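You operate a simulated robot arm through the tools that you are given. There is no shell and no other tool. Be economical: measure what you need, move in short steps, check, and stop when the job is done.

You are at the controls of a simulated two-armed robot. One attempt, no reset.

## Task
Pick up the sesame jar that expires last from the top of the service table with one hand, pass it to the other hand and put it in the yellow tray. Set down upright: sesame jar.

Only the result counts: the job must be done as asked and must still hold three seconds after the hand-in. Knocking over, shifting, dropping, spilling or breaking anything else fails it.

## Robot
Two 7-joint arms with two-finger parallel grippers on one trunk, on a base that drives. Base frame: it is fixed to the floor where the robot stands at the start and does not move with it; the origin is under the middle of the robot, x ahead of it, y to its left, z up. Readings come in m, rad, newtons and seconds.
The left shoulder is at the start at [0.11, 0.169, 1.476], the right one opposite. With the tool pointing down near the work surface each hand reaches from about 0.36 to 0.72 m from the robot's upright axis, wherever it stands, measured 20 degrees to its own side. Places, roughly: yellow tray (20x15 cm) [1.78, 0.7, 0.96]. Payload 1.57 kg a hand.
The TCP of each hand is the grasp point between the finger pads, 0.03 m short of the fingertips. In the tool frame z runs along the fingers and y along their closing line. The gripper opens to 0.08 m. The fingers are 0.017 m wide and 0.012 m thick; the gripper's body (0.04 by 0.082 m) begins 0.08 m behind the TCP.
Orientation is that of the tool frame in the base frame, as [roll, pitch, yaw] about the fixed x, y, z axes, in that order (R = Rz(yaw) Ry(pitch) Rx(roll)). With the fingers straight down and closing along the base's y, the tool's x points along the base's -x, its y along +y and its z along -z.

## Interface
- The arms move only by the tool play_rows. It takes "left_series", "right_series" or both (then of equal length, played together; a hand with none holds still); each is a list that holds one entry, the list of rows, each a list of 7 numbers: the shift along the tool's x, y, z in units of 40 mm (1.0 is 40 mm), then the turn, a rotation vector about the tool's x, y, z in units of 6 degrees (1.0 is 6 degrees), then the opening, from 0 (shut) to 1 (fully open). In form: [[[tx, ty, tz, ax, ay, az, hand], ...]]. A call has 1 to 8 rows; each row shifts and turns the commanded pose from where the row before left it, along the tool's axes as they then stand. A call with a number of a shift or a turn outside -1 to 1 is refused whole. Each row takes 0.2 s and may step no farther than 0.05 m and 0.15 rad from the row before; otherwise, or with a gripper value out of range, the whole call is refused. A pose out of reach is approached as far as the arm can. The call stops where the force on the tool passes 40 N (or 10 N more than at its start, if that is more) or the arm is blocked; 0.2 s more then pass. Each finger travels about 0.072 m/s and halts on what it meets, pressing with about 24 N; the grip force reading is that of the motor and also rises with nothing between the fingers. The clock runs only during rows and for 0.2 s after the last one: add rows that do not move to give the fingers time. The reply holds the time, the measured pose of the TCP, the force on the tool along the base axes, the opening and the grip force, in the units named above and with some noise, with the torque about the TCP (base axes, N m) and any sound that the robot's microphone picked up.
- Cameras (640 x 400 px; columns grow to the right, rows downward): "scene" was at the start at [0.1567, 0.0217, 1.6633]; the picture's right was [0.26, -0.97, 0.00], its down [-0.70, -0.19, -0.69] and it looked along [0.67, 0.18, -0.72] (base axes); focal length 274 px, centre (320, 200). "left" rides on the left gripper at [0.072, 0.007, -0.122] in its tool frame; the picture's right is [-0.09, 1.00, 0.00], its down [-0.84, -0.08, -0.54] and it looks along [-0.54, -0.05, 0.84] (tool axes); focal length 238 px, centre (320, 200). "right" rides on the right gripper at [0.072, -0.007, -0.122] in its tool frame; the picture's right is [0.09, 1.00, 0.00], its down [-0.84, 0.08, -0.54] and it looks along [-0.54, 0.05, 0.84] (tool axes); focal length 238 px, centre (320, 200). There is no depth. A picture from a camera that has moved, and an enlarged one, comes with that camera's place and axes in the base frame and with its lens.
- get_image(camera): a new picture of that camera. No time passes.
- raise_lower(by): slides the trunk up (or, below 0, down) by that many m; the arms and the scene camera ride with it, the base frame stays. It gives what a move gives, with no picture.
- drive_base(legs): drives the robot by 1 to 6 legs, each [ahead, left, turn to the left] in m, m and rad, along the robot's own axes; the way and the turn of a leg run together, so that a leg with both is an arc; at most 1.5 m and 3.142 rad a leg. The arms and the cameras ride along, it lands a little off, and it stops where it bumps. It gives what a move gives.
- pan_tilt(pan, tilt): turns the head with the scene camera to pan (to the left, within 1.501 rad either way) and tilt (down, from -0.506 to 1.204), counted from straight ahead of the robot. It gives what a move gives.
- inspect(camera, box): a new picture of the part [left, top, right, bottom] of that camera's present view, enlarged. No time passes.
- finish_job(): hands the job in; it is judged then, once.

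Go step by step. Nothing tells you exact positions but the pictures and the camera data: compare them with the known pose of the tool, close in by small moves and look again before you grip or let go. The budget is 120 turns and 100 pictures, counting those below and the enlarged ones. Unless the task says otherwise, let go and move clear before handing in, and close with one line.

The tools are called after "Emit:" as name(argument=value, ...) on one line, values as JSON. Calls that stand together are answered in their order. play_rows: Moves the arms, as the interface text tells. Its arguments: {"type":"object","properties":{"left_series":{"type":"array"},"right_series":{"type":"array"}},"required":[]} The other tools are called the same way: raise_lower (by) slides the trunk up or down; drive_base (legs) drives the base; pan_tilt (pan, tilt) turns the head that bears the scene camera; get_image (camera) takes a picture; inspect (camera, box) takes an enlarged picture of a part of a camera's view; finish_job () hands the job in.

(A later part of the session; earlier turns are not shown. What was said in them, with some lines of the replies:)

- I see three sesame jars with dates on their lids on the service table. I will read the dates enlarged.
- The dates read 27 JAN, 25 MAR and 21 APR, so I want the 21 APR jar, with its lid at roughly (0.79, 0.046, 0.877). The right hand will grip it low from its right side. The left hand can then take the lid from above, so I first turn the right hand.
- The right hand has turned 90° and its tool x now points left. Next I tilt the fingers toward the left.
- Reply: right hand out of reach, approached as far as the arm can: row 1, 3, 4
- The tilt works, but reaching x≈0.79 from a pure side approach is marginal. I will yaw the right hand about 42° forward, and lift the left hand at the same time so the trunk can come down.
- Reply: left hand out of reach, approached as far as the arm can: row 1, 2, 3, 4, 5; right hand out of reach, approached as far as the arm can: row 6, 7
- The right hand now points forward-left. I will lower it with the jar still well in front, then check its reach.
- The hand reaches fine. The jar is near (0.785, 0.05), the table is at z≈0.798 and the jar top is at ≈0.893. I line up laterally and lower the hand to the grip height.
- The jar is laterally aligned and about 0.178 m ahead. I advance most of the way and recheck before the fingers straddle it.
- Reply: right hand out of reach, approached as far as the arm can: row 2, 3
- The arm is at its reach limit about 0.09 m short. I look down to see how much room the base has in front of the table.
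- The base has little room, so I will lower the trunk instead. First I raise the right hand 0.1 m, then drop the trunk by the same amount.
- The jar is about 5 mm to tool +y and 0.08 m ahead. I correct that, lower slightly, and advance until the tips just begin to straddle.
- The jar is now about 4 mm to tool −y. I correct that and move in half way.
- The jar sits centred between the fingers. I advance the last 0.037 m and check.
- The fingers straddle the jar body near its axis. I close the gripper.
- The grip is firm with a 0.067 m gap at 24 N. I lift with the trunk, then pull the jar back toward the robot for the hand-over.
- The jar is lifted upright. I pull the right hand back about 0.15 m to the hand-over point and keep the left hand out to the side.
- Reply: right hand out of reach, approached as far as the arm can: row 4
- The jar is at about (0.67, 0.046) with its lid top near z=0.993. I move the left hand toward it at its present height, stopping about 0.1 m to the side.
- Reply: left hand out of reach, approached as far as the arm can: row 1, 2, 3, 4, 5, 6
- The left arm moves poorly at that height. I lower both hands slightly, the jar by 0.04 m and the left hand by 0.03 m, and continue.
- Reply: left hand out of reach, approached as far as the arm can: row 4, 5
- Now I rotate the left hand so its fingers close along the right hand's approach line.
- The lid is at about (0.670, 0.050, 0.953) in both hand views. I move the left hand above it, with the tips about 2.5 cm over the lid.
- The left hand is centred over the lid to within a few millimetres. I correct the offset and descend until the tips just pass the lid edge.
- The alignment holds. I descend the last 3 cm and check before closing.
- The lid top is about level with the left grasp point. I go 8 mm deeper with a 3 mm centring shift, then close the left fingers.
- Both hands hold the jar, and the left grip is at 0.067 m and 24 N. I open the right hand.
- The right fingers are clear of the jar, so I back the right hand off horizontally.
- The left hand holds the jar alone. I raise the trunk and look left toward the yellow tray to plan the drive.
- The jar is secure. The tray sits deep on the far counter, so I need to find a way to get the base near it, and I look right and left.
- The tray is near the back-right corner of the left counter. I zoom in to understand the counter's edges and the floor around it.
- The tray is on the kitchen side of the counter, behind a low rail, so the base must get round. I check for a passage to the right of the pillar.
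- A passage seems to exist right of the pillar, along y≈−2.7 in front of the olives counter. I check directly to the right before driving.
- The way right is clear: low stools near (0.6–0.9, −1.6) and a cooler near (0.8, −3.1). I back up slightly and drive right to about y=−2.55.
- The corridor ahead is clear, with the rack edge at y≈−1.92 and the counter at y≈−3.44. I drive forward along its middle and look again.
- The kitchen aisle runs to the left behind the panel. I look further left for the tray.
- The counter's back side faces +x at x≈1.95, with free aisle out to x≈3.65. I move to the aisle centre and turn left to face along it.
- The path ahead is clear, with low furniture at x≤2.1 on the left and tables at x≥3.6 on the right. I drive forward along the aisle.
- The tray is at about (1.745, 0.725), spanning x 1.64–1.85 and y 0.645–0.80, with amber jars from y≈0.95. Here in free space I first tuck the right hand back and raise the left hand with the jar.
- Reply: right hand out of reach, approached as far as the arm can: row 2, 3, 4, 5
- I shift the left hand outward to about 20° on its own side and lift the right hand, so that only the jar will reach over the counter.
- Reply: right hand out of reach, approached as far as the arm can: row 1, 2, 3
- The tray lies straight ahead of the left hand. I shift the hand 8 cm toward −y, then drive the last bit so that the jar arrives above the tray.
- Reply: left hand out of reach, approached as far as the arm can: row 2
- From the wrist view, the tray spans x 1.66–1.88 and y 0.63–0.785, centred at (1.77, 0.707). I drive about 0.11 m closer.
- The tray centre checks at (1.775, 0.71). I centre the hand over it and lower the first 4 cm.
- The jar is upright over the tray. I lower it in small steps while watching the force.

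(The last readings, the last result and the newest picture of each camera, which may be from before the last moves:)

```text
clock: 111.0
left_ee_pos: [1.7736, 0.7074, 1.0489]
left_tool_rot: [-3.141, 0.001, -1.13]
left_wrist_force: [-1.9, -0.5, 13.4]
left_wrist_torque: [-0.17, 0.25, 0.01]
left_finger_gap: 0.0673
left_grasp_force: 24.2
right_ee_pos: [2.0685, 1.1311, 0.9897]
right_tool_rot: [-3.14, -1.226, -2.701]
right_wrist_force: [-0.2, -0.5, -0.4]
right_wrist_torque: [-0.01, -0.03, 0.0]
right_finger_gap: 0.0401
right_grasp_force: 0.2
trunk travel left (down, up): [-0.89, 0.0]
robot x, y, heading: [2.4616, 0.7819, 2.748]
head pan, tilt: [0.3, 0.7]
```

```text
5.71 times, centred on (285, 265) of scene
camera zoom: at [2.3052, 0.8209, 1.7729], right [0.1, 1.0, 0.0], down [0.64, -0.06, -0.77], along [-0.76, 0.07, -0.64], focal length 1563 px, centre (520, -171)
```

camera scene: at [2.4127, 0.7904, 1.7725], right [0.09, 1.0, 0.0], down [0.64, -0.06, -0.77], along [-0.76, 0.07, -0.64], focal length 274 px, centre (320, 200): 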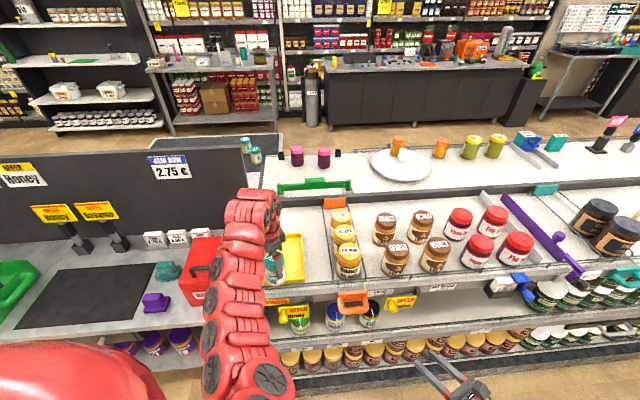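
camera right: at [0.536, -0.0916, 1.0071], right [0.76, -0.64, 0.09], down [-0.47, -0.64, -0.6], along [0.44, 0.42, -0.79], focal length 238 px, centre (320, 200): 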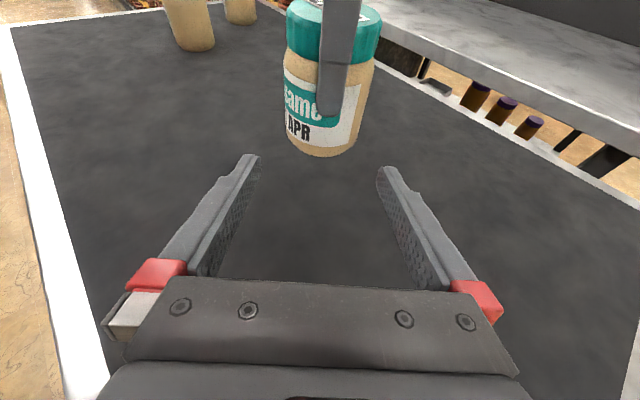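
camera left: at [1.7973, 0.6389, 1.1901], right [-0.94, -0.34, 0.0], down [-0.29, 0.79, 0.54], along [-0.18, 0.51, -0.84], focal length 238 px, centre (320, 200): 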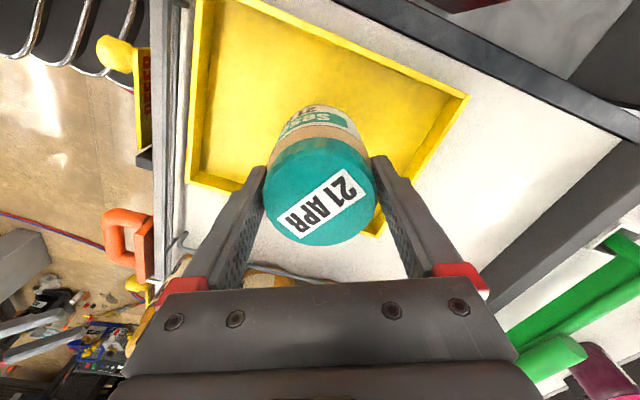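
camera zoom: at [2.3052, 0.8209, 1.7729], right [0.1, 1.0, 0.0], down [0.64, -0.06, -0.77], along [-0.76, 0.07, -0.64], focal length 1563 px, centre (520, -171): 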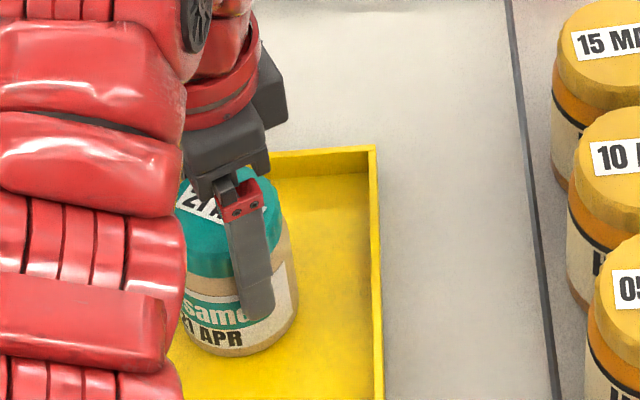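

The jar has touched the tray floor at +13 N. I ease off a millimetre and open the fingers.

Emit:
play_rows(left_series=[[[0, 0, -0.03, 0, 0, 0, 0], [0, 0, 0, 0, 0, 0, 0.9], [0, 0, 0, 0, 0, 0, 1], [0, 0, 0, 0, 0, 0, 1]]])

Emit:
get_image(camera="left")

```text
clock: 112.0
left_ee_pos: [1.7723, 0.706, 1.0492]
left_tool_rot: [-3.135, -0.002, -1.13]
left_wrist_force: [0.2, 0.1, 0.4]
left_wrist_torque: [-0.01, 0.03, -0.02]
left_finger_gap: 0.0801
left_grasp_force: 0.0
right_ee_pos: [2.0648, 1.1317, 0.9873]
right_tool_rot: [-3.14, -1.224, -2.702]
right_wrist_force: [0.4, 0.3, 0.5]
right_wrist_torque: [-0.04, -0.02, 0.03]
right_finger_gap: 0.0399
right_grasp_force: 0.0
trunk travel left (down, up): [-0.89, 0.0]
robot x, y, heading: [2.4639, 0.7823, 2.746]
head pan, tilt: [0.3, 0.7]
```

```text
37 pictures are left
camera left: at [1.7962, 0.639, 1.1702], right [-0.94, -0.34, 0.0], down [-0.29, 0.79, 0.54], along [-0.18, 0.51, -0.84], focal length 238 px, centre (320, 200)
```

left: 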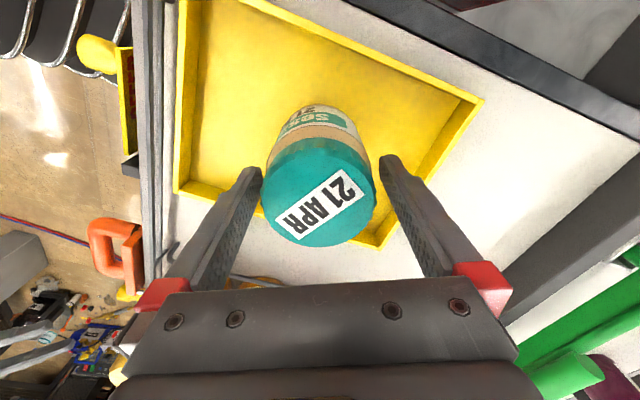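

The fingers are free of the jar and it stands in the tray. I lift the hand straight up.

Emit:
play_rows(left_series=[[[0, 0, -0.4, 0, 0, 0, 1], [0, 0, -0.6, 0, 0, 0, 1], [0, 0, -0.7, 0, 0, 0, 1], [0, 0, 0, 0, 0, 0, 1]]])

Emit:
get_image(camera="left")

```text
clock: 113.0
left_ee_pos: [1.7733, 0.7077, 1.1157]
left_tool_rot: [-3.136, -0.002, -1.13]
left_wrist_force: [0.3, 0.8, 0.5]
left_wrist_torque: [-0.01, 0.01, 0.01]
left_finger_gap: 0.0802
left_grasp_force: 0.1
right_ee_pos: [2.0651, 1.1305, 0.988]
right_tool_rot: [-3.14, -1.223, -2.7]
right_wrist_force: [0.2, -0.4, 0.0]
right_wrist_torque: [-0.02, -0.01, 0.01]
right_finger_gap: 0.0401
right_grasp_force: 0.0
trunk travel left (down, up): [-0.89, 0.0]
robot x, y, heading: [2.4633, 0.7827, 2.743]
head pan, tilt: [0.3, 0.7]
```

```text
36 pictures are left
camera left: at [1.7963, 0.6383, 1.2374], right [-0.94, -0.34, 0.0], down [-0.29, 0.79, 0.54], along [-0.18, 0.51, -0.84], focal length 238 px, centre (320, 200)
```

left: 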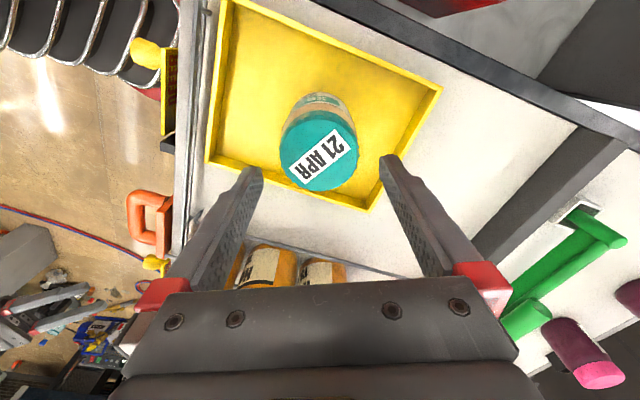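

The jar stands upright in the tray with the hand above it. I back the base away and confirm with a final look.

Emit:
drive_base(legs=[[-0.277, -0.115, 0]])

Emit:
inspect(camera="scene", box=[160, 160, 400, 320])

Emit:
get_image(camera="left")

```text
clock: 115.1
left_ee_pos: [2.078, 0.7011, 1.1143]
left_tool_rot: [-3.135, -0.003, -1.126]
left_wrist_force: [-0.2, -0.2, 0.8]
left_wrist_torque: [-0.03, -0.02, 0.02]
left_finger_gap: 0.0799
left_grasp_force: 0.0
right_ee_pos: [2.3687, 1.1271, 0.9875]
right_tool_rot: [-3.139, -1.222, -2.699]
right_wrist_force: [0.3, 0.4, -0.1]
right_wrist_torque: [-0.01, -0.02, 0.01]
right_finger_gap: 0.0402
right_grasp_force: 0.1
trunk travel left (down, up): [-0.89, 0.0]
robot x, y, heading: [2.7691, 0.7771, 2.748]
head pan, tilt: [0.3, 0.7]
```

```text
2.50 times, centred on (280, 240) of scene
camera zoom: at [2.6069, 0.8172, 1.7722], right [0.09, 1.0, 0.0], down [0.64, -0.06, -0.76], along [-0.76, 0.07, -0.64], focal length 684 px, centre (420, 100)
```

zoom: 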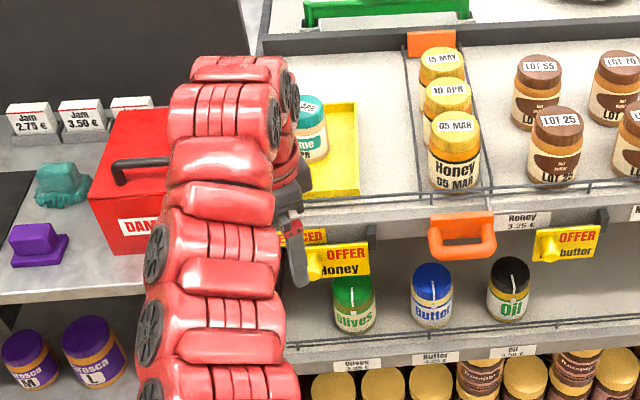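

```text
34 pictures are left
camera left: at [2.1016, 0.6335, 1.2369], right [-0.94, -0.35, -0.01], down [-0.29, 0.79, 0.54], along [-0.18, 0.51, -0.84], focal length 238 px, centre (320, 200)
```

left: 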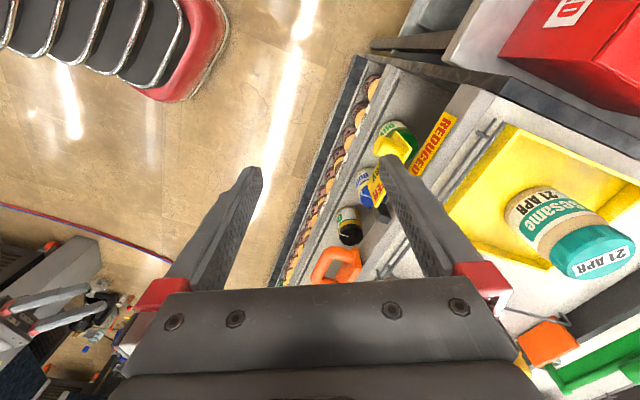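

The 21 APR sesame jar stands upright in the yellow tray, the hands are clear and nothing else was disturbed, so I hand in.

Emit:
finish_job()

```text
The job is handed in.
```

The 21 APR sesame jar, the latest of the three dates, was picked up with the right hand, passed to the left, and set upright in the yellow tray. I let go, backed clear and handed in, and saw nothing else moved.
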